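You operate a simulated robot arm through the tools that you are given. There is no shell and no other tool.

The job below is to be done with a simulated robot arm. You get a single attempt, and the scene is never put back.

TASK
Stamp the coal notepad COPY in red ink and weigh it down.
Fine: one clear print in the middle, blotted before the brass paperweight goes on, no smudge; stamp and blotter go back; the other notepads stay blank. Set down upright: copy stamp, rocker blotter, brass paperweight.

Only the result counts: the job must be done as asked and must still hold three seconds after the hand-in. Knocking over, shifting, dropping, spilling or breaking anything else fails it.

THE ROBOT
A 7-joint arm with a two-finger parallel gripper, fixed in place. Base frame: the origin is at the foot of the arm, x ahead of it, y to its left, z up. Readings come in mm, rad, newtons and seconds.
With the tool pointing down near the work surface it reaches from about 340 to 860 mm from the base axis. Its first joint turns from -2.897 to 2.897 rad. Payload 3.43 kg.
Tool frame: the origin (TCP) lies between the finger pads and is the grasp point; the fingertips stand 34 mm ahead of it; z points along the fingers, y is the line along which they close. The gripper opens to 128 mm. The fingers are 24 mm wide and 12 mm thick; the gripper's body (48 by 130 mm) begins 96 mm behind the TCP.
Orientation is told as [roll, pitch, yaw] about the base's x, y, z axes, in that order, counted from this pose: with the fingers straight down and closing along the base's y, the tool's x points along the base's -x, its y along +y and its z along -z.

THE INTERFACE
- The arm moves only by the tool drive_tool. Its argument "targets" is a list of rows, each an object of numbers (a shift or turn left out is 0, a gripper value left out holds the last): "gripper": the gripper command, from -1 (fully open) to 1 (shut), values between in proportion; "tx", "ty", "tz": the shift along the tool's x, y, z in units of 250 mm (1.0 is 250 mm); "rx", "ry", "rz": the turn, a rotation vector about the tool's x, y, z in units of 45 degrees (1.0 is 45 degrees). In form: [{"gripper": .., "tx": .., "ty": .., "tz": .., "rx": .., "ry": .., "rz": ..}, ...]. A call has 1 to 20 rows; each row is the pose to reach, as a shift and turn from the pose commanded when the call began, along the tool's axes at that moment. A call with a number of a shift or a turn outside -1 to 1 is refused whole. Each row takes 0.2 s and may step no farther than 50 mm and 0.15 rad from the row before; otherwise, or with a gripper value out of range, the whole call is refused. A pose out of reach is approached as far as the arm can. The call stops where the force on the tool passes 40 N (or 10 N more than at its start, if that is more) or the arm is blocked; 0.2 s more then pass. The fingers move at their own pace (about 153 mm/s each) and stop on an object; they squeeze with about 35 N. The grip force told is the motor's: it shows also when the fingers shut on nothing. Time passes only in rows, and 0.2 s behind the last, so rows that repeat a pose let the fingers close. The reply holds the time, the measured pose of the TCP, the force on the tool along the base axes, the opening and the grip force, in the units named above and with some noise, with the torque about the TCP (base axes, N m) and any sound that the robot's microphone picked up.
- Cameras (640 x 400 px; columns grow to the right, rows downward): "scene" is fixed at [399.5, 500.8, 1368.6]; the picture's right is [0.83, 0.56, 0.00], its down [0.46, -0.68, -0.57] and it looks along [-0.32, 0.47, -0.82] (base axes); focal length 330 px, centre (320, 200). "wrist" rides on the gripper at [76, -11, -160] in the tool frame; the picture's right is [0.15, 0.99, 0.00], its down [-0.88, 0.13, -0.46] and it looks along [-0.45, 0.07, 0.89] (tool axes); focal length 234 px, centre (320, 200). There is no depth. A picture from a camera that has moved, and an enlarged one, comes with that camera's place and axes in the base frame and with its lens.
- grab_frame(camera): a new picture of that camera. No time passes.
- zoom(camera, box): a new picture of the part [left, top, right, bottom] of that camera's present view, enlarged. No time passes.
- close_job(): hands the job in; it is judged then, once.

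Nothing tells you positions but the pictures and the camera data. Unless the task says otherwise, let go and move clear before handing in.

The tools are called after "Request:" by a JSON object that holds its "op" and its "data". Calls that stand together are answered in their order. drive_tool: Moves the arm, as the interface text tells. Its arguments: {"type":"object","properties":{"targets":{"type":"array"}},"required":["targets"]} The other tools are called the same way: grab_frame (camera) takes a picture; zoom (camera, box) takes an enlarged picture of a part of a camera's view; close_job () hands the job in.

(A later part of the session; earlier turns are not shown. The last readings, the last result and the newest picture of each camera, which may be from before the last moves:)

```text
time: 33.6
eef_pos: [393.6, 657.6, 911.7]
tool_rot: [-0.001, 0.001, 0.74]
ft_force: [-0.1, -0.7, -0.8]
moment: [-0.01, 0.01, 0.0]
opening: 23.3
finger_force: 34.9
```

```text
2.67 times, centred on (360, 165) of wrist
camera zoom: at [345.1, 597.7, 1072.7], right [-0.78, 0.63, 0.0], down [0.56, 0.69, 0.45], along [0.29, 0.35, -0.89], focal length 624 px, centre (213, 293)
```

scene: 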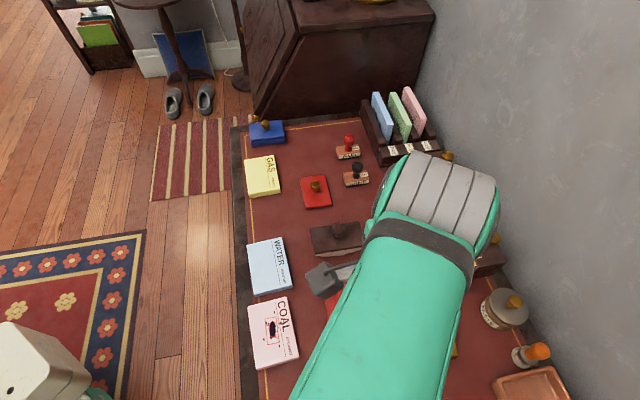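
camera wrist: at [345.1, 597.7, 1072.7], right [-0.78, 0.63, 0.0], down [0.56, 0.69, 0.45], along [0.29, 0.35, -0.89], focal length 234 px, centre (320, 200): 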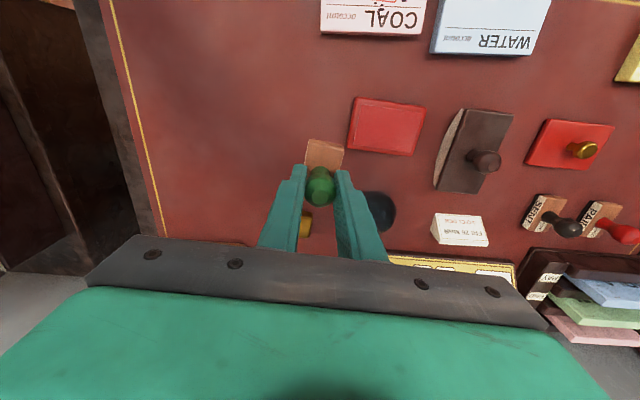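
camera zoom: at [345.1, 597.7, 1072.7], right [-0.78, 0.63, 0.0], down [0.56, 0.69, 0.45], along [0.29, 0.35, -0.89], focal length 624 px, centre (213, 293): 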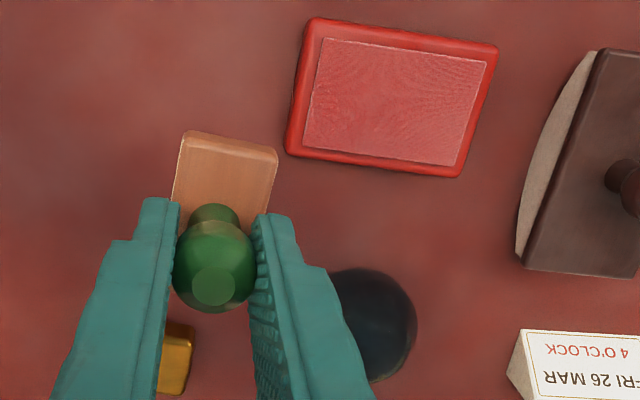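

A dark splatter sits over the red COPY print. It was already there when I lifted the stamp, so it probably came from my roughly 34 N press. I can't undo that, but it is wet ink and may be what the blotter should soak up. First I'll return the stamp to its place and set it down gently.

Request:
{"op": "drive_tool", "data": {"targets": [{"gripper": 0.8, "tz": 0.08}, {"tz": 0.16}, {"tz": 0.24}, {"tz": 0.31}, {"tz": 0.345}, {"tz": 0.36}, {"tz": 0.367}, {"tz": 0.367}]}}

Request:
{"op": "zoom", "data": {"camera": "wrist", "box": [250, 110, 400, 230]}}

```text
time: 35.4
eef_pos: [394.5, 657.6, 821.2]
tool_rot: [-0.002, 0.002, 0.739]
ft_force: [0.7, 0.3, 0.1]
moment: [0.0, 0.0, -0.01]
opening: 22.9
finger_force: 34.7
```

```text
3.33 times, centred on (325, 170) of wrist
camera zoom: at [344.6, 597.7, 980.6], right [-0.78, 0.63, 0.0], down [0.56, 0.69, 0.45], along [0.29, 0.35, -0.89], focal length 781 px, centre (303, 300)
```

zoom: 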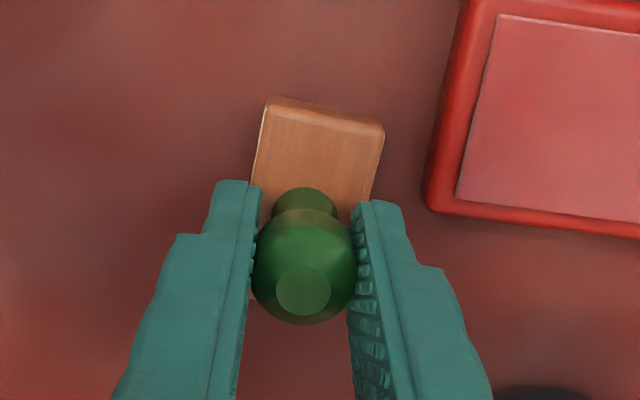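

Request:
{"op": "drive_tool", "data": {"targets": [{"gripper": 0.8, "tz": 0.004}, {"tz": 0.008}, {"tz": 0.01}, {"tz": 0.01}]}}

```text
time: 36.4
eef_pos: [393.5, 656.4, 819.4]
tool_rot: [-0.001, 0.001, 0.742]
ft_force: [-0.2, -1.2, -0.3]
moment: [0.03, 0.01, -0.02]
opening: 23.5
finger_force: 34.7
```

Request:
{"op": "drive_tool", "data": {"targets": [{"gripper": 0.8, "tz": 0.003}, {"tz": 0.006}, {"tz": 0.006}]}}

```text
time: 37.2
eef_pos: [392.4, 656.8, 816.7]
tool_rot: [-0.002, 0.002, 0.741]
ft_force: [0.4, -0.7, -1.1]
moment: [-0.01, -0.02, 0.02]
opening: 23.6
finger_force: 34.5
```

Request:
{"op": "drive_tool", "data": {"targets": [{"gripper": 0.8, "tz": 0.003}, {"tz": 0.005}, {"tz": 0.005}]}}

```text
time: 38.0
eef_pos: [394.0, 656.8, 817.0]
tool_rot: [-0.001, -0.001, 0.738]
ft_force: [0.6, 0.6, 2.0]
moment: [0.02, 0.04, -0.01]
opening: 23.6
finger_force: 35.1
```

The stamp is resting on the desk with light contact. I'll open the fingers and rise straight up.

Request:
{"op": "drive_tool", "data": {"targets": [{"gripper": 0.55}, {"gripper": 0.3}, {"gripper": 0.2}, {"gripper": 0.2}]}}

Request:
{"op": "drive_tool", "data": {"targets": [{"gripper": 0.2, "tz": -0.06}, {"tz": -0.16}, {"tz": -0.28}, {"tz": -0.4}, {"tz": -0.4}]}}

Request:
{"op": "grab_frame", "data": {"camera": "wrist"}}

Request:
{"op": "zoom", "data": {"camera": "wrist", "box": [260, 80, 540, 240]}}

```text
time: 39.0
eef_pos: [394.1, 657.2, 816.8]
tool_rot: [-0.002, 0.0, 0.739]
ft_force: [0.7, -1.3, -0.1]
moment: [0.0, -0.03, 0.01]
opening: 51.2
finger_force: 0.0
```

```text
time: 40.2
eef_pos: [392.8, 657.5, 916.5]
tool_rot: [-0.001, 0.003, 0.738]
ft_force: [-0.5, 0.4, 0.6]
moment: [0.01, -0.02, -0.01]
opening: 51.0
finger_force: 0.1
```

```text
taken
camera wrist: at [344.4, 597.6, 1076.0], right [-0.77, 0.63, 0.0], down [0.56, 0.69, 0.45], along [0.29, 0.35, -0.89], focal length 234 px, centre (320, 200)
```

wrist: 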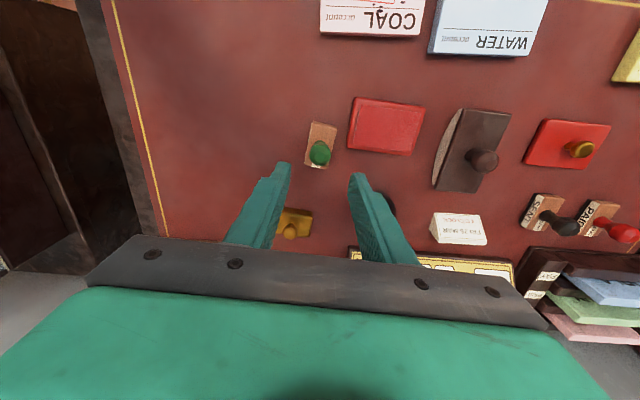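

```text
2.29 times, centred on (400, 160) of wrist
camera zoom: at [344.4, 597.6, 1076.0], right [-0.77, 0.63, 0.0], down [0.56, 0.69, 0.45], along [0.29, 0.35, -0.89], focal length 535 px, centre (137, 291)
```

zoom: 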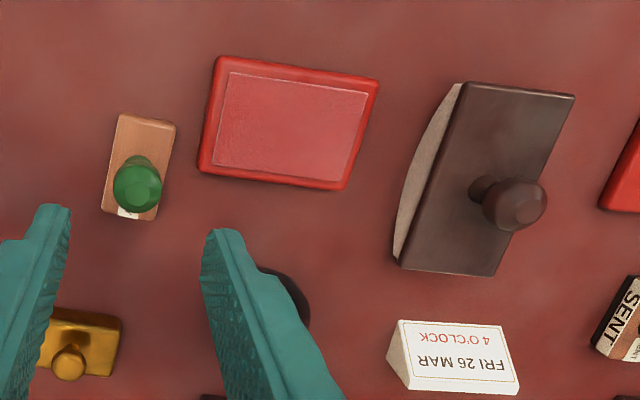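

The stamp is back upright in its place. I'll move above the rocker blotter to measure its knob.

Request:
{"op": "drive_tool", "data": {"targets": [{"gripper": 0.2, "tx": 0.013, "ty": 0.126}, {"tx": 0.026, "ty": 0.252}, {"tx": 0.039, "ty": 0.378}, {"tx": 0.052, "ty": 0.504}, {"tx": 0.065, "ty": 0.63}, {"tx": 0.078, "ty": 0.757}, {"tx": 0.078, "ty": 0.757}, {"tx": 0.078, "ty": 0.757}]}}

Request:
{"op": "grab_frame", "data": {"camera": "wrist"}}

Request:
{"op": "zoom", "data": {"camera": "wrist", "box": [240, 70, 420, 220]}}

Request:
{"op": "grab_frame", "data": {"camera": "scene"}}

```text
time: 42.0
eef_pos: [250.7, 783.2, 914.9]
tool_rot: [-0.002, 0.001, 0.739]
ft_force: [0.0, -0.3, 0.1]
moment: [-0.04, -0.01, 0.0]
opening: 51.0
finger_force: 0.1
```

```text
taken
camera wrist: at [201.9, 724.1, 1075.1], right [-0.78, 0.63, 0.0], down [0.56, 0.69, 0.45], along [0.29, 0.35, -0.89], focal length 234 px, centre (320, 200)
```

wrist: 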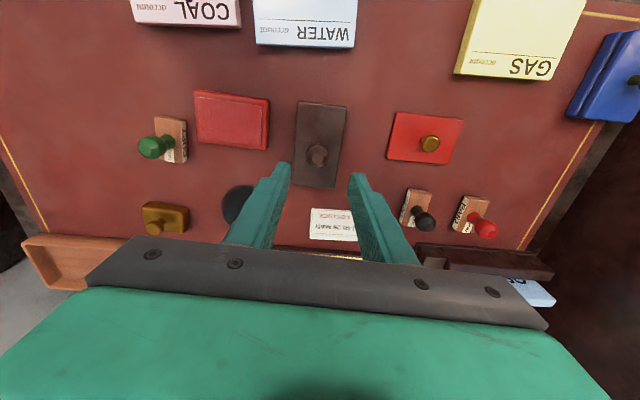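

```text
2.67 times, centred on (330, 145) of wrist
camera zoom: at [201.9, 724.1, 1075.1], right [-0.78, 0.63, 0.0], down [0.56, 0.69, 0.45], along [0.29, 0.35, -0.89], focal length 624 px, centre (293, 347)
```

zoom: 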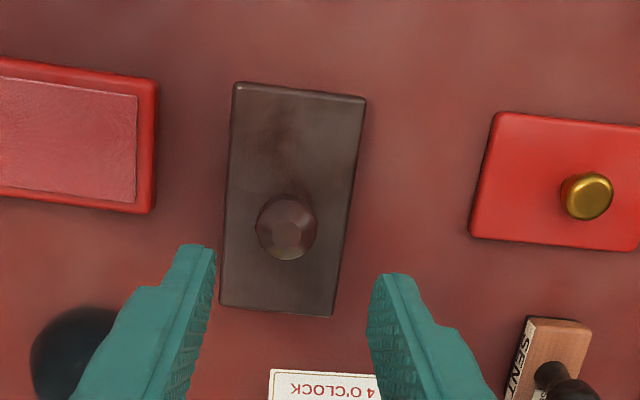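

```text
taken
```

scene: 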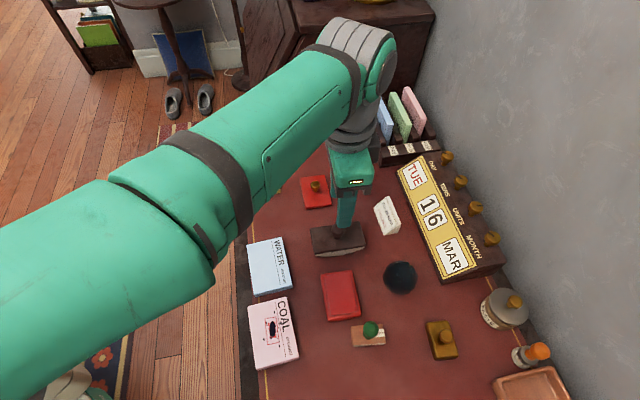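

The knob sits at about (252.5, 782.7, 811) and the plate top at about z=780, with the blotter's long axis at 45°. The print measures about 44×20 mm and is centred at (253.3, 570), in the middle of the pad. I'll lower over the knob.

Request:
{"op": "drive_tool", "data": {"targets": [{"gripper": 0.2, "tx": -0.0035, "ty": -0.0075, "tz": 0.1, "rz": -0.02}, {"tx": -0.0035, "ty": -0.0075, "tz": 0.2, "rz": -0.04}, {"tx": -0.0035, "ty": -0.0075, "tz": 0.28, "rz": -0.055}, {"tx": -0.0035, "ty": -0.0075, "tz": 0.332, "rz": -0.055}, {"tx": -0.0035, "ty": -0.0075, "tz": 0.332, "rz": -0.055}]}}

Request:
{"op": "zoom", "data": {"camera": "wrist", "box": [240, 90, 400, 230]}}

Request:
{"op": "zoom", "data": {"camera": "scene", "box": [290, 170, 390, 270]}}

```text
time: 43.2
eef_pos: [253.4, 782.7, 831.8]
tool_rot: [-0.002, 0.003, 0.781]
ft_force: [0.3, -0.4, -0.1]
moment: [0.02, 0.01, -0.01]
opening: 51.1
finger_force: 0.1
```

```text
2.86 times, centred on (320, 160) of wrist
camera zoom: at [207.3, 721.5, 991.9], right [-0.8, 0.6, 0.0], down [0.53, 0.71, 0.45], along [0.27, 0.36, -0.89], focal length 669 px, centre (320, 314)
```

zoom: 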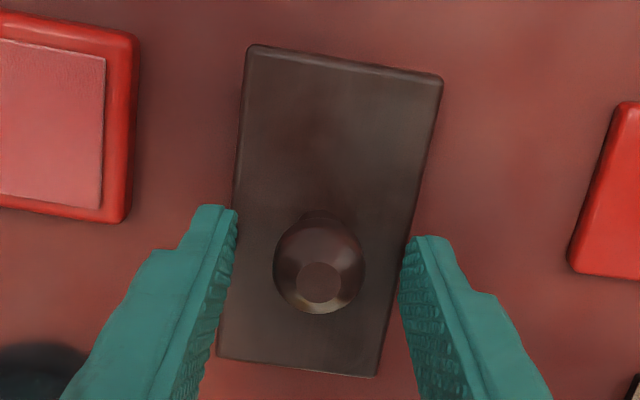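

```text
4.00 times, centred on (340, 220) of scene
camera zoom: at [399.5, 500.8, 1368.6], right [0.83, 0.56, 0.0], down [0.46, -0.68, -0.57], along [-0.32, 0.47, -0.82], focal length 1318 px, centre (240, 120)
```

zoom: 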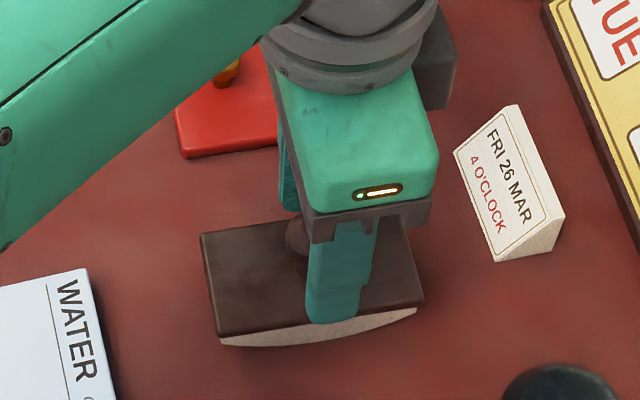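

Good view of the rocker's curved underside. I'll zoom in to estimate its curvature.

Request:
{"op": "zoom", "data": {"camera": "scene", "box": [305, 220, 355, 262]}}

Request:
{"op": "zoom", "data": {"camera": "scene", "box": [262, 305, 302, 350]}}

```text
9.52 times, centred on (330, 241) of scene
camera zoom: at [399.5, 500.8, 1368.6], right [0.83, 0.56, 0.0], down [0.46, -0.68, -0.57], along [-0.32, 0.47, -0.82], focal length 3139 px, centre (225, -190)
```

zoom: 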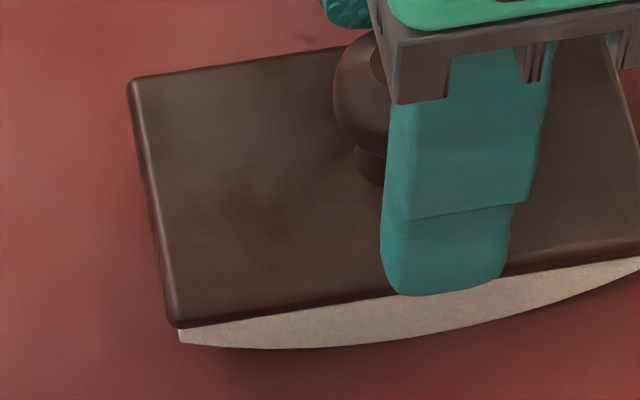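

```text
8.89 times, centred on (282, 328) of scene
camera zoom: at [399.5, 500.8, 1368.6], right [0.83, 0.56, 0.0], down [0.46, -0.68, -0.57], along [-0.32, 0.47, -0.82], focal length 2929 px, centre (658, -933)
```

zoom: 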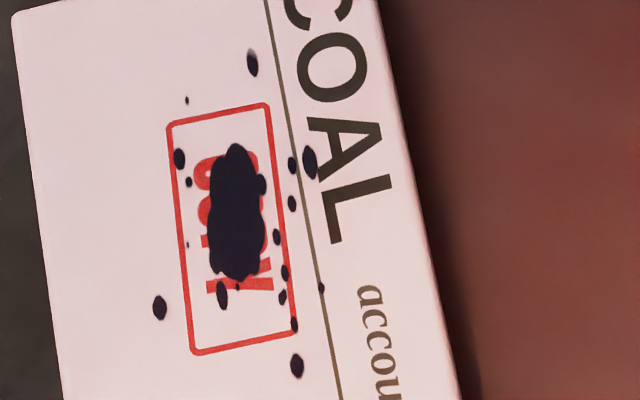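

The rocker radius is roughly 82 mm, and the knob is well centred. I'll go down 12 mm and grip it.

Request:
{"op": "drive_tool", "data": {"targets": [{"gripper": 0.2, "tz": 0.02}, {"tz": 0.04}, {"tz": 0.05}, {"tz": 0.05}]}}

Request:
{"op": "drive_tool", "data": {"targets": [{"gripper": 0.4}, {"gripper": 0.6}, {"gripper": 0.8}, {"gripper": 0.8}, {"gripper": 0.8}]}}

Request:
{"op": "zoom", "data": {"camera": "wrist", "box": [240, 90, 400, 230]}}

Request:
{"op": "zoom", "data": {"camera": "scene", "box": [290, 170, 390, 270]}}

```text
time: 44.0
eef_pos: [251.3, 784.8, 826.4]
tool_rot: [0.0, -0.005, 0.784]
ft_force: [0.0, 0.6, 6.6]
moment: [0.04, 0.04, 0.01]
opening: 51.2
finger_force: 0.1
stopped in row 3: the force on the tool passed its limit at 45 N (the readings are from after the stop); the commanded pose is now the measured one
```

```text
time: 45.2
eef_pos: [252.9, 785.0, 827.2]
tool_rot: [0.0, -0.005, 0.782]
ft_force: [-3.1, 6.5, 16.6]
moment: [0.21, 0.15, 0.01]
opening: 25.1
finger_force: 35.0
```

```text
2.86 times, centred on (320, 160) of wrist
camera zoom: at [206.4, 722.6, 985.6], right [-0.8, 0.6, 0.0], down [0.53, 0.71, 0.46], along [0.27, 0.37, -0.89], focal length 669 px, centre (320, 314)
```

zoom: 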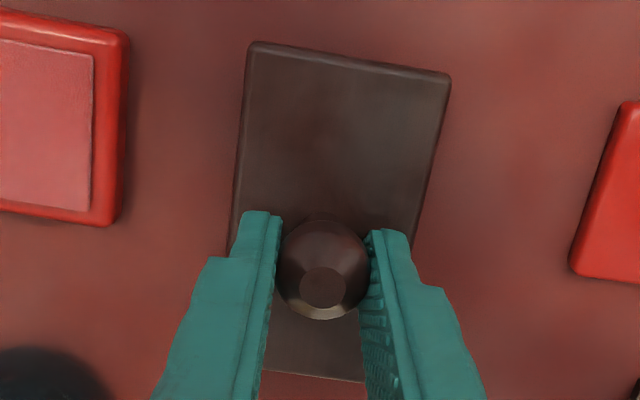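

```text
4.00 times, centred on (340, 220) of scene
camera zoom: at [399.5, 500.8, 1368.6], right [0.83, 0.56, 0.0], down [0.46, -0.68, -0.57], along [-0.32, 0.47, -0.82], focal length 1318 px, centre (240, 120)
```

zoom: 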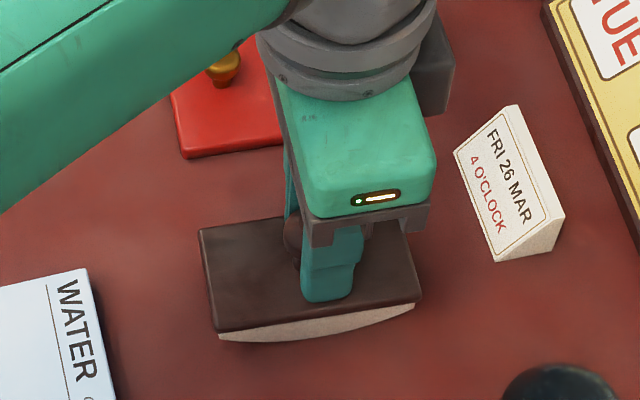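

The fingertips touched the blotter's plate, so the plate top is nearer z≈792, but the knob is now gripped at 25 mm. I'll lift it and check how it hangs.

Request:
{"op": "drive_tool", "data": {"targets": [{"gripper": 0.8, "tz": -0.02}, {"tz": -0.08}, {"tz": -0.16}, {"tz": -0.24}, {"tz": -0.28}, {"tz": -0.28}]}}

Request:
{"op": "zoom", "data": {"camera": "wrist", "box": [220, 70, 420, 240]}}

Request:
{"op": "zoom", "data": {"camera": "scene", "box": [270, 150, 410, 270]}}

```text
time: 46.6
eef_pos: [252.9, 784.8, 895.0]
tool_rot: [-0.001, -0.002, 0.782]
ft_force: [-0.7, -0.9, -3.3]
moment: [0.0, 0.03, -0.02]
opening: 25.1
finger_force: 34.5
```

```text
2.35 times, centred on (320, 155) of wrist
camera zoom: at [206.8, 722.5, 1054.7], right [-0.8, 0.6, 0.0], down [0.53, 0.71, 0.46], along [0.27, 0.37, -0.89], focal length 551 px, centre (320, 306)
```

zoom: 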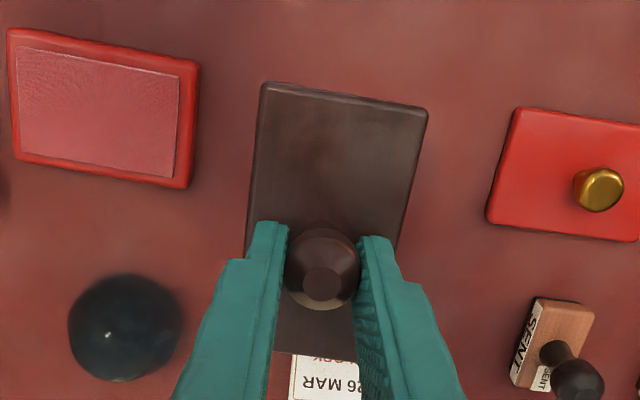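

```text
3.33 times, centred on (340, 210) of scene
camera zoom: at [399.5, 500.8, 1368.6], right [0.83, 0.56, 0.0], down [0.46, -0.68, -0.57], along [-0.32, 0.47, -0.82], focal length 1098 px, centre (253, 167)
```

zoom: 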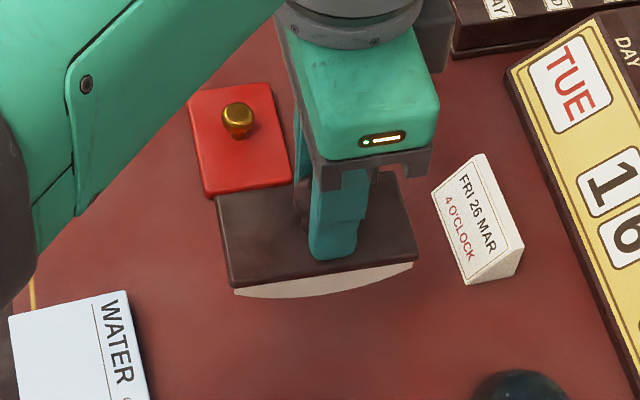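

The blotter hangs level. I'll zoom in on its arc to pin down the curvature.

Request:
{"op": "zoom", "data": {"camera": "scene", "box": [325, 195, 405, 245]}}

```text
8.00 times, centred on (365, 220) of scene
camera zoom: at [399.5, 500.8, 1368.6], right [0.83, 0.56, 0.0], down [0.46, -0.68, -0.57], along [-0.32, 0.47, -0.82], focal length 2636 px, centre (-40, 40)
```

zoom: 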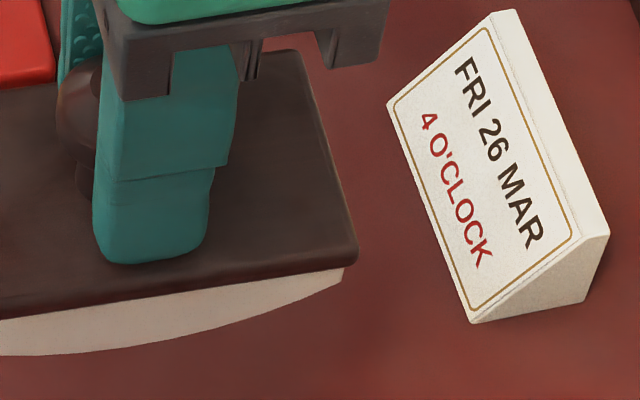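

Request:
{"op": "zoom", "data": {"camera": "scene", "box": [300, 200, 372, 245]}}

```text
8.89 times, centred on (336, 222) of scene
camera zoom: at [399.5, 500.8, 1368.6], right [0.83, 0.56, 0.0], down [0.46, -0.68, -0.57], along [-0.32, 0.47, -0.82], focal length 2929 px, centre (178, 0)
```

zoom: 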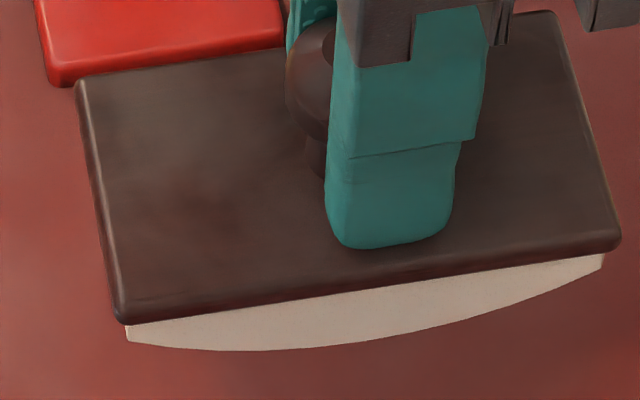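

The rocker radius is about 77 mm and the TCP sits about 71 mm above its contact point, so rolling needs a shift of about 71 mm × θ. I'll carry the blotter over the print, squared across the pad.

Request:
{"op": "drive_tool", "data": {"targets": [{"gripper": 0.8, "tx": 0.1, "ty": -0.1015, "rz": -0.013}, {"tx": 0.2, "ty": -0.203, "rz": -0.027}, {"tx": 0.3, "ty": -0.3045, "rz": -0.04}, {"tx": 0.4, "ty": -0.406, "rz": -0.053}, {"tx": 0.5, "ty": -0.5075, "rz": -0.067}, {"tx": 0.601, "ty": -0.609, "rz": -0.08}, {"tx": 0.601, "ty": -0.609, "rz": -0.08}, {"tx": 0.601, "ty": -0.609, "rz": -0.08}]}}

Request:
{"op": "zoom", "data": {"camera": "wrist", "box": [200, 60, 440, 240]}}

Request:
{"op": "zoom", "data": {"camera": "scene", "box": [200, 240, 380, 380]}}

```text
time: 48.4
eef_pos: [253.7, 568.9, 894.5]
tool_rot: [-0.002, -0.001, 0.844]
ft_force: [-0.1, 0.0, -1.9]
moment: [-0.02, -0.02, 0.0]
opening: 25.0
finger_force: 34.8
```

```text
2.22 times, centred on (320, 150) of wrist
camera zoom: at [212.0, 505.0, 1054.3], right [-0.84, 0.55, 0.0], down [0.49, 0.74, 0.46], along [0.25, 0.38, -0.89], focal length 520 px, centre (320, 311)
```

zoom: 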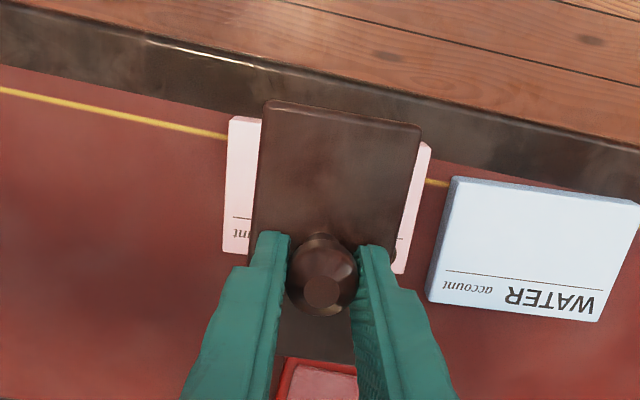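

```text
2.86 times, centred on (290, 310) of scene
camera zoom: at [399.5, 500.8, 1368.6], right [0.83, 0.56, 0.0], down [0.46, -0.68, -0.57], along [-0.32, 0.47, -0.82], focal length 942 px, centre (406, -114)
```

zoom: 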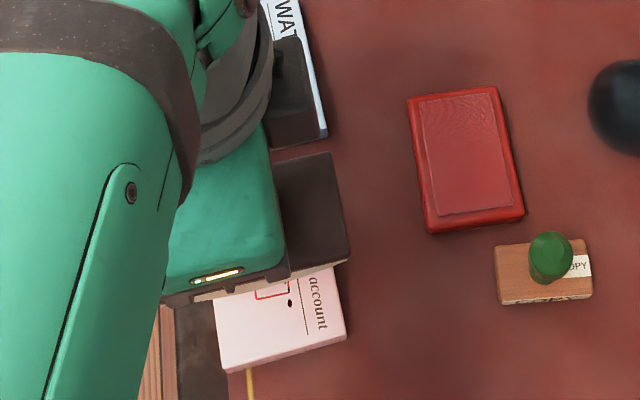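

The blotter is aligned over the print. I'll lower it gently.

Request:
{"op": "drive_tool", "data": {"targets": [{"gripper": 0.8, "ty": 0.005, "tz": 0.05}, {"ty": 0.005, "tz": 0.1}, {"ty": 0.005, "tz": 0.15}, {"ty": 0.005, "tz": 0.18}, {"ty": 0.005, "tz": 0.188}, {"ty": 0.005, "tz": 0.188}]}}

Request:
{"op": "zoom", "data": {"camera": "wrist", "box": [200, 60, 440, 240]}}

Request:
{"op": "drive_tool", "data": {"targets": [{"gripper": 0.8, "tz": 0.004}, {"tz": 0.006}, {"tz": 0.006}]}}

```text
time: 49.8
eef_pos: [253.8, 571.0, 847.2]
tool_rot: [-0.002, -0.002, 0.846]
ft_force: [-0.9, -0.2, -2.7]
moment: [0.01, 0.01, 0.03]
opening: 24.7
finger_force: 35.0
```

```text
2.22 times, centred on (320, 150) of wrist
camera zoom: at [210.8, 506.4, 1007.6], right [-0.84, 0.55, 0.0], down [0.49, 0.74, 0.46], along [0.25, 0.38, -0.89], focal length 520 px, centre (320, 311)
```

zoom: 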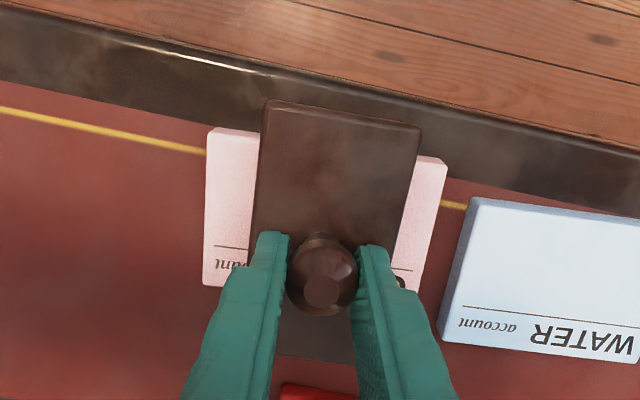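

```text
time: 50.6
eef_pos: [252.7, 570.6, 847.3]
tool_rot: [-0.001, -0.001, 0.848]
ft_force: [-0.2, 0.3, -3.2]
moment: [-0.03, -0.01, -0.02]
opening: 25.0
finger_force: 34.8
```

Request:
{"op": "drive_tool", "data": {"targets": [{"gripper": 0.8, "tz": 0.004}, {"tz": 0.006}, {"tz": 0.006}]}}

```text
time: 51.4
eef_pos: [253.2, 570.5, 845.7]
tool_rot: [-0.002, -0.002, 0.844]
ft_force: [0.2, 0.2, -3.1]
moment: [0.04, -0.04, -0.01]
opening: 25.0
finger_force: 34.6
```

Request:
{"op": "drive_tool", "data": {"targets": [{"gripper": 0.8, "tz": 0.003}, {"tz": 0.006}, {"tz": 0.006}]}}

```text
time: 52.2
eef_pos: [253.0, 570.6, 843.6]
tool_rot: [0.0, -0.002, 0.844]
ft_force: [0.3, -0.5, 8.7]
moment: [-0.07, 0.05, 0.05]
opening: 25.1
finger_force: 35.4
```

Contact is at about 12 N. I'll rock the blotter to each side without slipping so it covers the print's width.

Request:
{"op": "drive_tool", "data": {"targets": [{"gripper": 0.8, "tx": 0.0, "ry": 0.0}, {"tx": 0.0071, "ry": -0.032}, {"tx": 0.0142, "ry": -0.0637}, {"tx": 0.0213, "ry": -0.0955}, {"tx": 0.0284, "ry": -0.1273}, {"tx": 0.0355, "ry": -0.159}, {"tx": 0.0426, "ry": -0.191}, {"tx": 0.0426, "ry": -0.191}]}}

```text
time: 54.0
eef_pos: [246.5, 564.7, 843.2]
tool_rot: [0.001, -0.153, 0.845]
ft_force: [1.9, 2.2, 35.3]
moment: [-0.1, -0.14, 0.0]
opening: 25.0
finger_force: 35.3
```

Force rose to 35 N at the tilt, so the effective curve is flatter than I assumed. I'll roll back to level with a little height relief.

Request:
{"op": "drive_tool", "data": {"targets": [{"gripper": 0.8, "tx": -0.0009, "tz": -0.0059}, {"tx": -0.0079, "tz": -0.0049, "ry": 0.0318}, {"tx": -0.0148, "tz": -0.0026, "ry": 0.0637}, {"tx": -0.0216, "tz": -0.0004, "ry": 0.0955}, {"tx": -0.0284, "tz": 0.0019, "ry": 0.1273}, {"tx": -0.0353, "tz": 0.0041, "ry": 0.159}, {"tx": -0.0421, "tz": 0.0064, "ry": 0.191}, {"tx": -0.0421, "tz": 0.0064, "ry": 0.191}]}}

```text
time: 55.8
eef_pos: [253.2, 570.3, 844.3]
tool_rot: [-0.001, -0.003, 0.846]
ft_force: [-1.0, -6.9, 17.3]
moment: [-0.42, 0.19, 0.02]
opening: 24.7
finger_force: 35.1
```

Back to level. Now I'll roll to the other side with height relief built in.

Request:
{"op": "drive_tool", "data": {"targets": [{"gripper": 0.8, "tx": -0.0071, "ry": 0.032, "tz": -0.0016}, {"tx": -0.0142, "ry": 0.0637, "tz": -0.002}, {"tx": -0.0213, "ry": 0.0955, "tz": -0.0032}, {"tx": -0.0284, "ry": 0.1273, "tz": -0.0044}, {"tx": -0.0355, "ry": 0.159, "tz": -0.0056}, {"tx": -0.0426, "ry": 0.191, "tz": -0.0072}, {"tx": -0.0426, "ry": 0.191, "tz": -0.0072}]}}

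```text
time: 57.4
eef_pos: [260.9, 579.5, 844.9]
tool_rot: [-0.002, 0.149, 0.844]
ft_force: [-0.7, -0.1, -2.9]
moment: [0.03, -0.03, -0.01]
opening: 24.8
finger_force: 35.4
```

The blotter has lifted clear on this side, so I'll lower it slightly to restore contact.

Request:
{"op": "drive_tool", "data": {"targets": [{"gripper": 0.8, "tx": -0.0004, "tz": 0.003}, {"tx": -0.0009, "tz": 0.006}, {"tx": -0.0009, "tz": 0.006}]}}

```text
time: 58.2
eef_pos: [260.9, 578.8, 844.8]
tool_rot: [-0.002, 0.149, 0.844]
ft_force: [0.3, -0.9, -2.5]
moment: [0.01, -0.08, 0.03]
opening: 24.7
finger_force: 35.3
```

Request:
{"op": "drive_tool", "data": {"targets": [{"gripper": 0.8, "tx": -0.0004, "tz": 0.003}, {"tx": -0.0007, "tz": 0.005}, {"tx": -0.0007, "tz": 0.005}]}}

```text
time: 59.0
eef_pos: [261.0, 578.1, 843.9]
tool_rot: [0.0, 0.151, 0.845]
ft_force: [-0.5, -1.7, 12.8]
moment: [-0.06, 0.07, -0.01]
opening: 25.0
finger_force: 34.6
```

Contact is restored at about 16 N on this side. I'll roll back to level in contact.

Request:
{"op": "drive_tool", "data": {"targets": [{"gripper": 0.8, "tx": 0.0071, "tz": 0.0005, "ry": -0.0318}, {"tx": 0.0142, "tz": 0.0009, "ry": -0.0637}, {"tx": 0.0214, "tz": 0.0014, "ry": -0.0955}, {"tx": 0.0284, "tz": 0.0019, "ry": -0.1273}, {"tx": 0.0356, "tz": 0.0023, "ry": -0.159}, {"tx": 0.0427, "tz": 0.0028, "ry": -0.191}, {"tx": 0.0427, "tz": 0.0028, "ry": -0.191}]}}

```text
time: 60.6
eef_pos: [253.5, 571.8, 844.6]
tool_rot: [-0.001, -0.005, 0.845]
ft_force: [-4.3, 5.6, 20.7]
moment: [0.28, 0.24, -0.03]
opening: 24.7
finger_force: 34.9
```

Level and still in contact. I'll lift straight up and look at the print.

Request:
{"op": "drive_tool", "data": {"targets": [{"gripper": 0.8, "tz": -0.01}, {"tz": -0.03}, {"tz": -0.08}, {"tz": -0.16}, {"tz": -0.24}, {"tz": -0.28}, {"tz": -0.28}]}}

Request:
{"op": "zoom", "data": {"camera": "scene", "box": [230, 280, 320, 370]}}

Request:
{"op": "zoom", "data": {"camera": "wrist", "box": [200, 60, 440, 240]}}

```text
time: 62.2
eef_pos: [253.2, 570.8, 913.0]
tool_rot: [0.0, -0.002, 0.846]
ft_force: [0.1, 0.5, -2.9]
moment: [0.0, -0.05, -0.02]
opening: 25.0
finger_force: 34.9
```

```text
4.44 times, centred on (275, 325) of scene
camera zoom: at [399.5, 500.8, 1368.6], right [0.83, 0.56, 0.0], down [0.46, -0.68, -0.57], along [-0.32, 0.47, -0.82], focal length 1465 px, centre (520, -356)
```

zoom: 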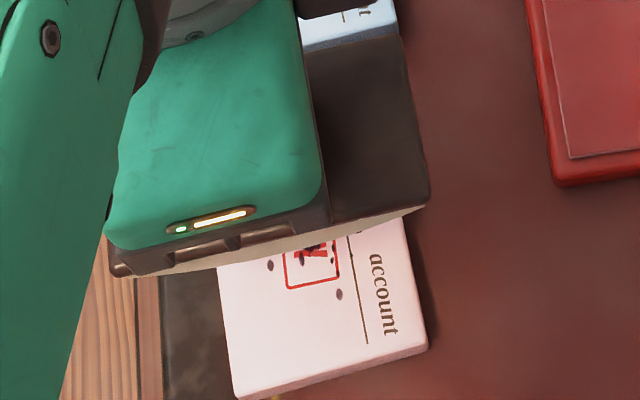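

```text
2.22 times, centred on (320, 150) of wrist
camera zoom: at [210.5, 506.6, 1072.9], right [-0.84, 0.55, 0.0], down [0.49, 0.75, 0.46], along [0.25, 0.38, -0.89], focal length 520 px, centre (320, 311)
```

zoom: 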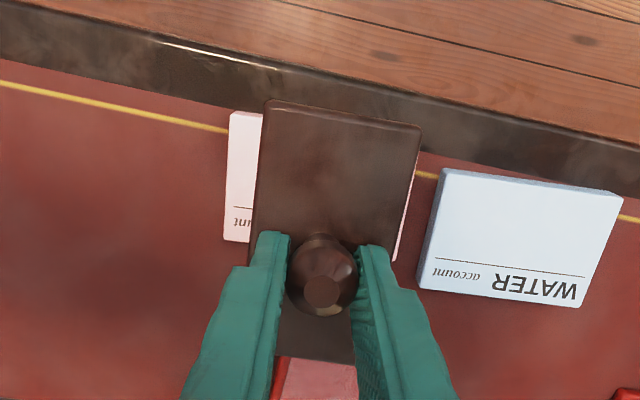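

The spots have lightened, so the ink looks blotted. I'll carry the blotter back above its original spot and then examine the print.

Request:
{"op": "drive_tool", "data": {"targets": [{"gripper": 0.8, "tx": -0.106, "ty": 0.094, "rz": 0.013}, {"tx": -0.213, "ty": 0.189, "rz": 0.027}, {"tx": -0.319, "ty": 0.283, "rz": 0.04}, {"tx": -0.425, "ty": 0.377, "rz": 0.053}, {"tx": -0.532, "ty": 0.472, "rz": 0.067}, {"tx": -0.638, "ty": 0.566, "rz": 0.08}, {"tx": -0.638, "ty": 0.566, "rz": 0.08}, {"tx": -0.638, "ty": 0.566, "rz": 0.08}]}}

Request:
{"op": "zoom", "data": {"camera": "scene", "box": [262, 305, 302, 350]}}

Request:
{"op": "zoom", "data": {"camera": "wrist", "box": [200, 60, 440, 240]}}

Request:
{"op": "grab_frame", "data": {"camera": "scene"}}

```text
time: 64.0
eef_pos: [254.0, 783.0, 913.6]
tool_rot: [-0.002, 0.0, 0.783]
ft_force: [0.1, 0.3, -2.8]
moment: [0.03, 0.0, -0.03]
opening: 25.4
finger_force: 35.1
```

```text
8.89 times, centred on (282, 328) of scene
camera zoom: at [399.5, 500.8, 1368.6], right [0.83, 0.56, 0.0], down [0.46, -0.68, -0.57], along [-0.32, 0.47, -0.82], focal length 2929 px, centre (658, -933)
```

zoom: 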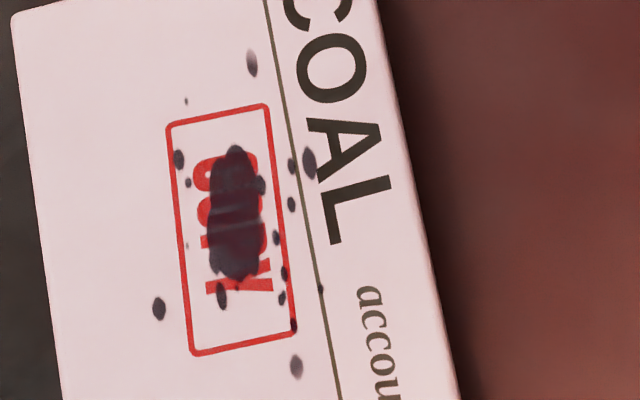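

```text
2.22 times, centred on (320, 150) of wrist
camera zoom: at [206.9, 722.0, 1072.5], right [-0.8, 0.6, 0.0], down [0.53, 0.71, 0.46], along [0.27, 0.37, -0.89], focal length 520 px, centre (320, 311)
```

zoom: 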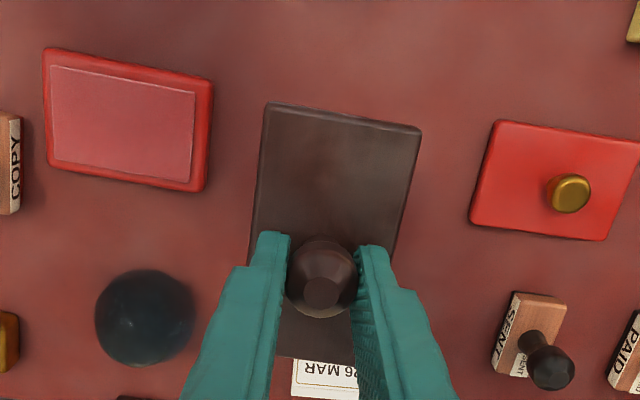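

```text
taken
```

scene: 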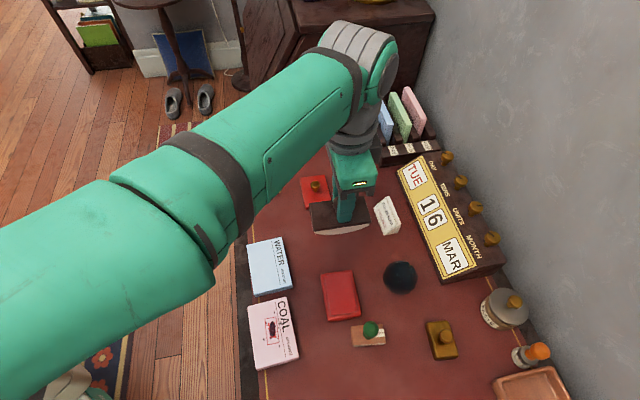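

The blot is fading unevenly, so drying depends on where the blotter touched. I'll zoom in closer to see the coverage.

Request:
{"op": "zoom", "data": {"camera": "scene", "box": [270, 312, 296, 350]}}

Request:
{"op": "zoom", "data": {"camera": "scene", "box": [272, 315, 296, 332]}}

Request:
{"op": "zoom", "data": {"camera": "scene", "box": [300, 195, 390, 245]}}

```text
10.53 times, centred on (283, 331) of scene
camera zoom: at [399.5, 500.8, 1368.6], right [0.83, 0.56, 0.0], down [0.46, -0.68, -0.57], along [-0.32, 0.47, -0.82], focal length 3469 px, centre (710, -1179)
```

zoom: 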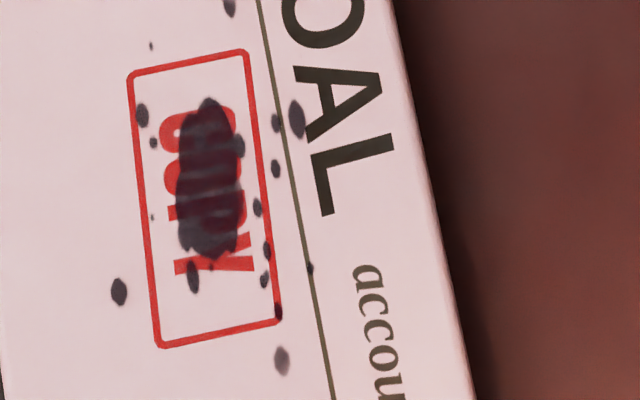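

```text
16.00 times, centred on (284, 324) of scene
camera zoom: at [399.5, 500.8, 1368.6], right [0.83, 0.56, 0.0], down [0.46, -0.68, -0.57], along [-0.32, 0.47, -0.82], focal length 5273 px, centre (896, -1776)
```

zoom: 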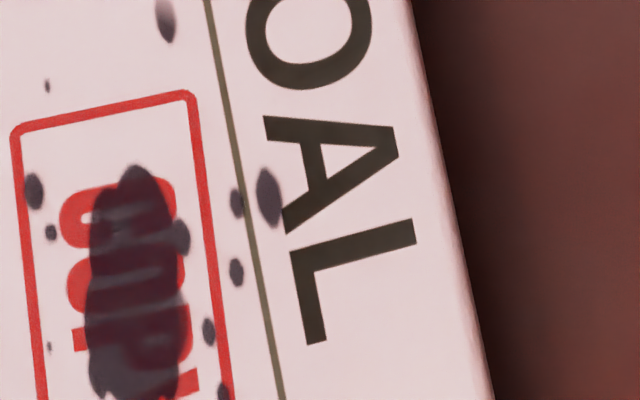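

```text
7.11 times, centred on (345, 220) of scene
camera zoom: at [399.5, 500.8, 1368.6], right [0.83, 0.56, 0.0], down [0.46, -0.68, -0.57], along [-0.32, 0.47, -0.82], focal length 2344 px, centre (142, 58)
```

zoom: 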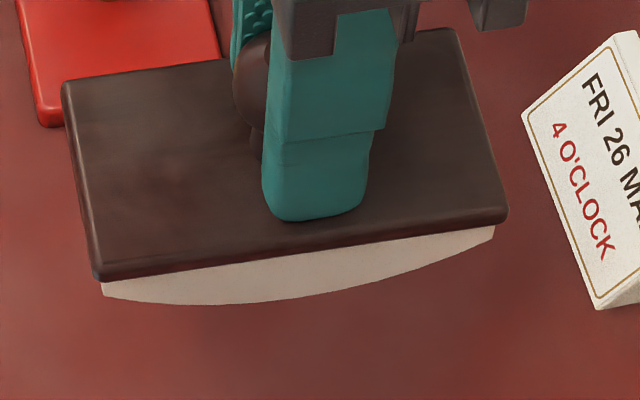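

The blot has turned translucent where the blotter touched, so more blotting clears it. My first pass was off-centre by about 8 mm because of where the rocker touches down. I'll go back for a second, better-centred pass.

Request:
{"op": "drive_tool", "data": {"targets": [{"gripper": 0.8, "tx": 0.095, "ty": -0.101, "rz": -0.013}, {"tx": 0.191, "ty": -0.201, "rz": -0.027}, {"tx": 0.286, "ty": -0.302, "rz": -0.04}, {"tx": 0.381, "ty": -0.403, "rz": -0.053}, {"tx": 0.477, "ty": -0.503, "rz": -0.067}, {"tx": 0.572, "ty": -0.604, "rz": -0.08}, {"tx": 0.572, "ty": -0.604, "rz": -0.08}, {"tx": 0.572, "ty": -0.604, "rz": -0.08}]}}

Request:
{"op": "drive_tool", "data": {"targets": [{"gripper": 0.8, "tz": 0.05}, {"tz": 0.1}, {"tz": 0.15}, {"tz": 0.2}, {"tz": 0.24}, {"tz": 0.262}, {"tz": 0.262}]}}

Request:
{"op": "zoom", "data": {"camera": "wrist", "box": [200, 60, 440, 240]}}

```text
time: 65.8
eef_pos: [256.8, 575.1, 914.3]
tool_rot: [-0.002, -0.003, 0.844]
ft_force: [-0.1, 1.2, -2.6]
moment: [0.04, 0.0, 0.0]
opening: 25.1
finger_force: 34.9
```

```text
time: 67.4
eef_pos: [257.7, 576.4, 847.7]
tool_rot: [0.0, -0.002, 0.845]
ft_force: [-0.2, 0.7, -2.4]
moment: [0.0, 0.0, 0.0]
opening: 25.0
finger_force: 35.0
```

```text
2.22 times, centred on (320, 150) of wrist
camera zoom: at [215.1, 511.8, 1007.7], right [-0.84, 0.55, 0.0], down [0.49, 0.75, 0.46], along [0.25, 0.38, -0.89], focal length 520 px, centre (320, 311)
```

zoom: 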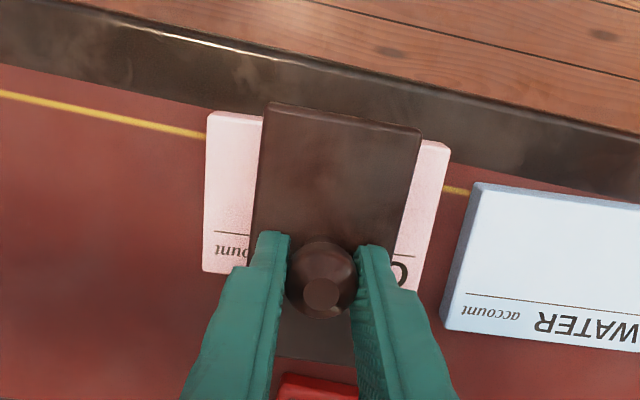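

Request:
{"op": "drive_tool", "data": {"targets": [{"gripper": 0.8, "tz": 0.004}, {"tz": 0.008}, {"tz": 0.012}, {"tz": 0.012}]}}

```text
time: 68.4
eef_pos: [257.5, 575.1, 845.7]
tool_rot: [-0.001, -0.002, 0.845]
ft_force: [1.5, -1.1, -2.5]
moment: [0.01, -0.01, -0.02]
opening: 25.0
finger_force: 34.5
```

Request:
{"op": "drive_tool", "data": {"targets": [{"gripper": 0.8, "tz": 0.004}, {"tz": 0.007}, {"tz": 0.007}]}}

```text
time: 69.2
eef_pos: [257.8, 576.4, 843.2]
tool_rot: [0.0, -0.004, 0.844]
ft_force: [0.7, 0.1, 6.5]
moment: [0.0, -0.02, 0.02]
opening: 25.0
finger_force: 35.0
```

Light contact at about 9 N. I'll roll slowly through both sides with a matching height profile.

Request:
{"op": "drive_tool", "data": {"targets": [{"gripper": 0.8, "tz": 0.002}, {"tz": 0.002}, {"tx": 0.0071, "ry": -0.032, "tz": 0.0012}, {"tx": 0.0142, "ry": -0.0637, "tz": 0.0005}, {"tx": 0.0213, "ry": -0.0955, "tz": -0.0002}, {"tx": 0.0284, "ry": -0.1273, "tz": -0.001}, {"tx": 0.0355, "ry": -0.159, "tz": -0.0018}, {"tx": 0.0426, "ry": -0.191, "tz": -0.0025}, {"tx": 0.0426, "ry": -0.191, "tz": -0.0025}]}}

```text
time: 71.2
eef_pos: [251.9, 567.8, 843.3]
tool_rot: [0.0, -0.154, 0.845]
ft_force: [0.7, 8.0, 22.3]
moment: [0.28, -0.18, -0.01]
opening: 24.7
finger_force: 34.8
```

Request:
{"op": "drive_tool", "data": {"targets": [{"gripper": 0.8, "tx": -0.0069, "tz": 0.0018, "ry": 0.0318}, {"tx": -0.0138, "tz": 0.0036, "ry": 0.0637}, {"tx": -0.0207, "tz": 0.0054, "ry": 0.0955}, {"tx": -0.0276, "tz": 0.0072, "ry": 0.1273}, {"tx": -0.0346, "tz": 0.009, "ry": 0.159}, {"tx": -0.0414, "tz": 0.0108, "ry": 0.191}, {"tx": -0.0414, "tz": 0.0108, "ry": 0.191}]}}

```text
time: 72.8
eef_pos: [257.9, 575.3, 844.5]
tool_rot: [-0.001, -0.001, 0.845]
ft_force: [-2.3, -4.9, 38.0]
moment: [-0.4, 0.17, -0.02]
opening: 24.6
finger_force: 34.7
```

Force built up at level, so the knob has pivoted a little in the grip. I'll ease up and roll gently to the other side.

Request:
{"op": "drive_tool", "data": {"targets": [{"gripper": 0.8, "tz": -0.006}, {"tz": -0.008, "tx": -0.0071, "ry": 0.032}, {"tz": -0.0075, "tx": -0.0142, "ry": 0.0637}, {"tz": -0.007, "tx": -0.0213, "ry": 0.0955}, {"tz": -0.0065, "tx": -0.0284, "ry": 0.1273}, {"tz": -0.006, "tx": -0.0355, "ry": 0.159}, {"tz": -0.006, "tx": -0.0355, "ry": 0.159}]}}

```text
time: 74.4
eef_pos: [264.5, 581.0, 843.0]
tool_rot: [-0.002, 0.123, 0.844]
ft_force: [0.0, -1.6, 3.4]
moment: [0.0, 0.1, 0.05]
opening: 24.8
finger_force: 34.9
```

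Request:
{"op": "drive_tool", "data": {"targets": [{"gripper": 0.8, "tx": -0.0004, "tz": 0.0032}, {"tx": -0.0004, "tz": 0.0032}, {"tx": -0.0004, "tz": 0.0032}]}}

```text
time: 75.2
eef_pos: [264.0, 583.6, 843.3]
tool_rot: [-0.001, 0.122, 0.845]
ft_force: [0.2, -1.1, 9.0]
moment: [-0.01, 0.13, -0.01]
opening: 24.9
finger_force: 34.6
```

I'll lift straight up, level out, and move aside to inspect the print.

Request:
{"op": "drive_tool", "data": {"targets": [{"gripper": 0.8, "tx": 0.001, "tz": -0.0079}, {"tx": 0.005, "tz": -0.0397}, {"tx": 0.011, "tz": -0.0873, "ry": -0.05}, {"tx": 0.0175, "tz": -0.1389, "ry": -0.1}, {"tx": 0.0249, "tz": -0.1984, "ry": -0.159}, {"tx": 0.0349, "tz": -0.2778, "ry": -0.159}, {"tx": 0.0349, "tz": -0.2778, "ry": -0.159}]}}

```text
time: 76.8
eef_pos: [264.0, 581.6, 913.0]
tool_rot: [-0.002, 0.0, 0.845]
ft_force: [-0.4, 0.0, -3.0]
moment: [0.04, 0.0, -0.01]
opening: 25.0
finger_force: 34.6
```

Request:
{"op": "drive_tool", "data": {"targets": [{"gripper": 0.8, "tx": -0.096, "ty": 0.095, "rz": 0.013}, {"tx": -0.191, "ty": 0.19, "rz": 0.027}, {"tx": -0.287, "ty": 0.286, "rz": 0.04}, {"tx": -0.383, "ty": 0.381, "rz": 0.053}, {"tx": -0.478, "ty": 0.476, "rz": 0.067}, {"tx": -0.574, "ty": 0.571, "rz": 0.08}, {"tx": -0.574, "ty": 0.571, "rz": 0.08}, {"tx": -0.574, "ty": 0.571, "rz": 0.08}]}}

Request:
{"op": "zoom", "data": {"camera": "scene", "box": [262, 305, 302, 350]}}

Request:
{"op": "zoom", "data": {"camera": "scene", "box": [240, 290, 310, 375]}}

Request:
{"op": "zoom", "data": {"camera": "scene", "box": [300, 190, 390, 245]}}

```text
time: 78.6
eef_pos: [252.3, 785.3, 914.5]
tool_rot: [0.001, -0.002, 0.782]
ft_force: [-0.9, 0.4, -2.5]
moment: [-0.01, -0.05, -0.01]
opening: 25.0
finger_force: 34.7
```

```text
8.89 times, centred on (282, 328) of scene
camera zoom: at [399.5, 500.8, 1368.6], right [0.83, 0.56, 0.0], down [0.46, -0.68, -0.57], along [-0.32, 0.47, -0.82], focal length 2929 px, centre (658, -933)
```

zoom: 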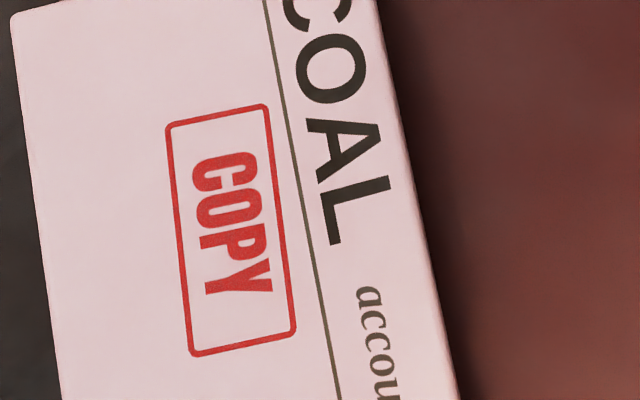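

```text
4.71 times, centred on (275, 332) of scene
camera zoom: at [399.5, 500.8, 1368.6], right [0.83, 0.56, 0.0], down [0.46, -0.68, -0.57], along [-0.32, 0.47, -0.82], focal length 1551 px, centre (532, -424)
```

zoom: 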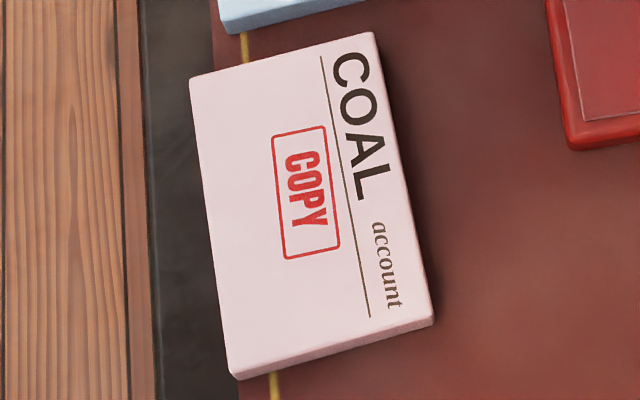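

```text
7.11 times, centred on (345, 218) of scene
camera zoom: at [399.5, 500.8, 1368.6], right [0.83, 0.56, 0.0], down [0.46, -0.68, -0.57], along [-0.32, 0.47, -0.82], focal length 2344 px, centre (142, 76)
```

zoom: 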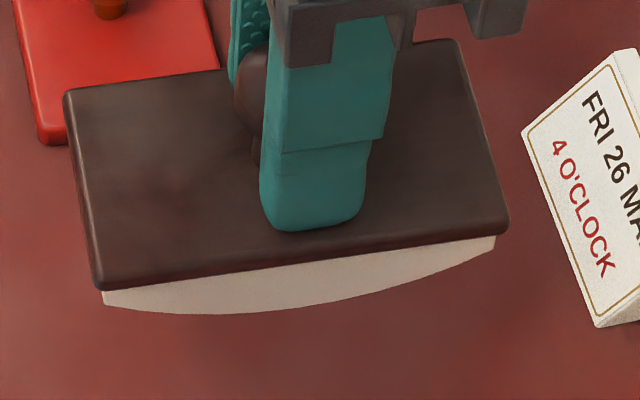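

The blot has vanished completely. The red COPY print is now clean, centred and dry. I'll return the blotter to its original place.

Request:
{"op": "drive_tool", "data": {"targets": [{"gripper": 0.8, "tz": 0.06}, {"tz": 0.14}, {"tz": 0.22}, {"tz": 0.29}, {"tz": 0.32}, {"tz": 0.334}, {"tz": 0.334}]}}

Request:
{"op": "zoom", "data": {"camera": "wrist", "box": [240, 90, 400, 230]}}

Request:
{"op": "zoom", "data": {"camera": "scene", "box": [290, 170, 390, 270]}}

```text
time: 80.2
eef_pos: [253.1, 785.2, 829.5]
tool_rot: [-0.001, 0.0, 0.781]
ft_force: [-0.9, -0.6, -2.5]
moment: [0.03, -0.02, 0.02]
opening: 24.8
finger_force: 35.3
```

```text
2.86 times, centred on (320, 160) of wrist
camera zoom: at [205.7, 723.2, 988.8], right [-0.8, 0.6, 0.0], down [0.53, 0.71, 0.46], along [0.27, 0.37, -0.89], focal length 669 px, centre (320, 314)
```

zoom: 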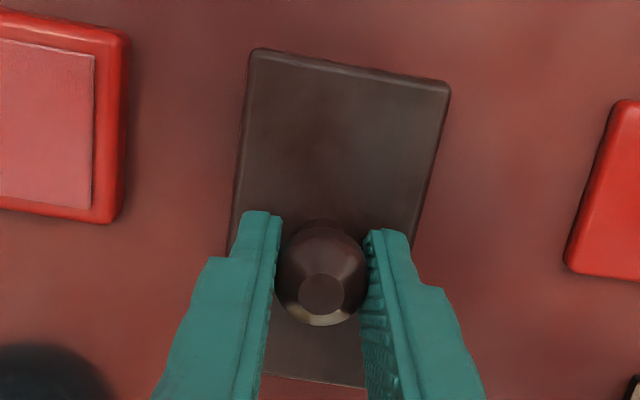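

```text
4.00 times, centred on (340, 220) of scene
camera zoom: at [399.5, 500.8, 1368.6], right [0.83, 0.56, 0.0], down [0.46, -0.68, -0.57], along [-0.32, 0.47, -0.82], focal length 1318 px, centre (240, 120)
```

zoom: 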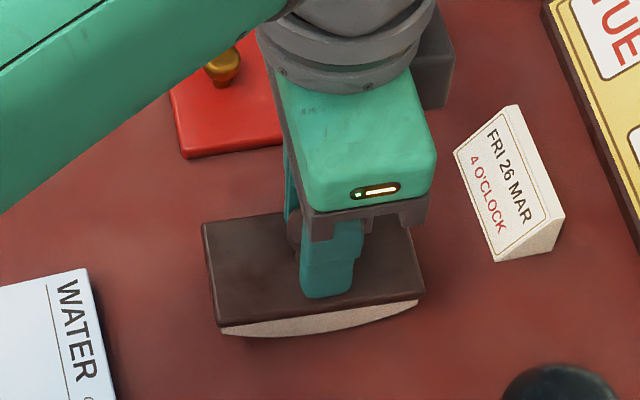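

The blotter hovers about 3 mm above the desk and roughly 4 mm off its starting point. I'll correct that and lower to light contact.

Request:
{"op": "drive_tool", "data": {"targets": [{"gripper": 0.8, "tx": 0.0073, "ty": -0.017}, {"tx": 0.0073, "ty": -0.017, "tz": 0.004}, {"tx": 0.0073, "ty": -0.017, "tz": 0.006}, {"tx": 0.0073, "ty": -0.017, "tz": 0.006}]}}

```text
time: 81.2
eef_pos: [255.7, 780.4, 828.7]
tool_rot: [-0.003, 0.0, 0.78]
ft_force: [-0.4, -0.7, -2.9]
moment: [-0.01, 0.0, 0.01]
opening: 25.0
finger_force: 35.1
```

Request:
{"op": "drive_tool", "data": {"targets": [{"gripper": 0.8, "tz": 0.003}, {"tz": 0.006}, {"tz": 0.006}]}}

```text
time: 82.0
eef_pos: [254.4, 780.2, 827.0]
tool_rot: [-0.003, -0.002, 0.782]
ft_force: [0.3, 0.2, -2.4]
moment: [0.0, 0.0, 0.02]
opening: 24.7
finger_force: 34.7
```

Request:
{"op": "drive_tool", "data": {"targets": [{"gripper": 0.8, "tz": 0.003}, {"tz": 0.005}, {"tz": 0.005}]}}

```text
time: 82.8
eef_pos: [253.9, 780.6, 826.4]
tool_rot: [0.0, -0.002, 0.781]
ft_force: [0.5, -1.4, 1.5]
moment: [-0.02, 0.02, 0.03]
opening: 24.7
finger_force: 35.0
```

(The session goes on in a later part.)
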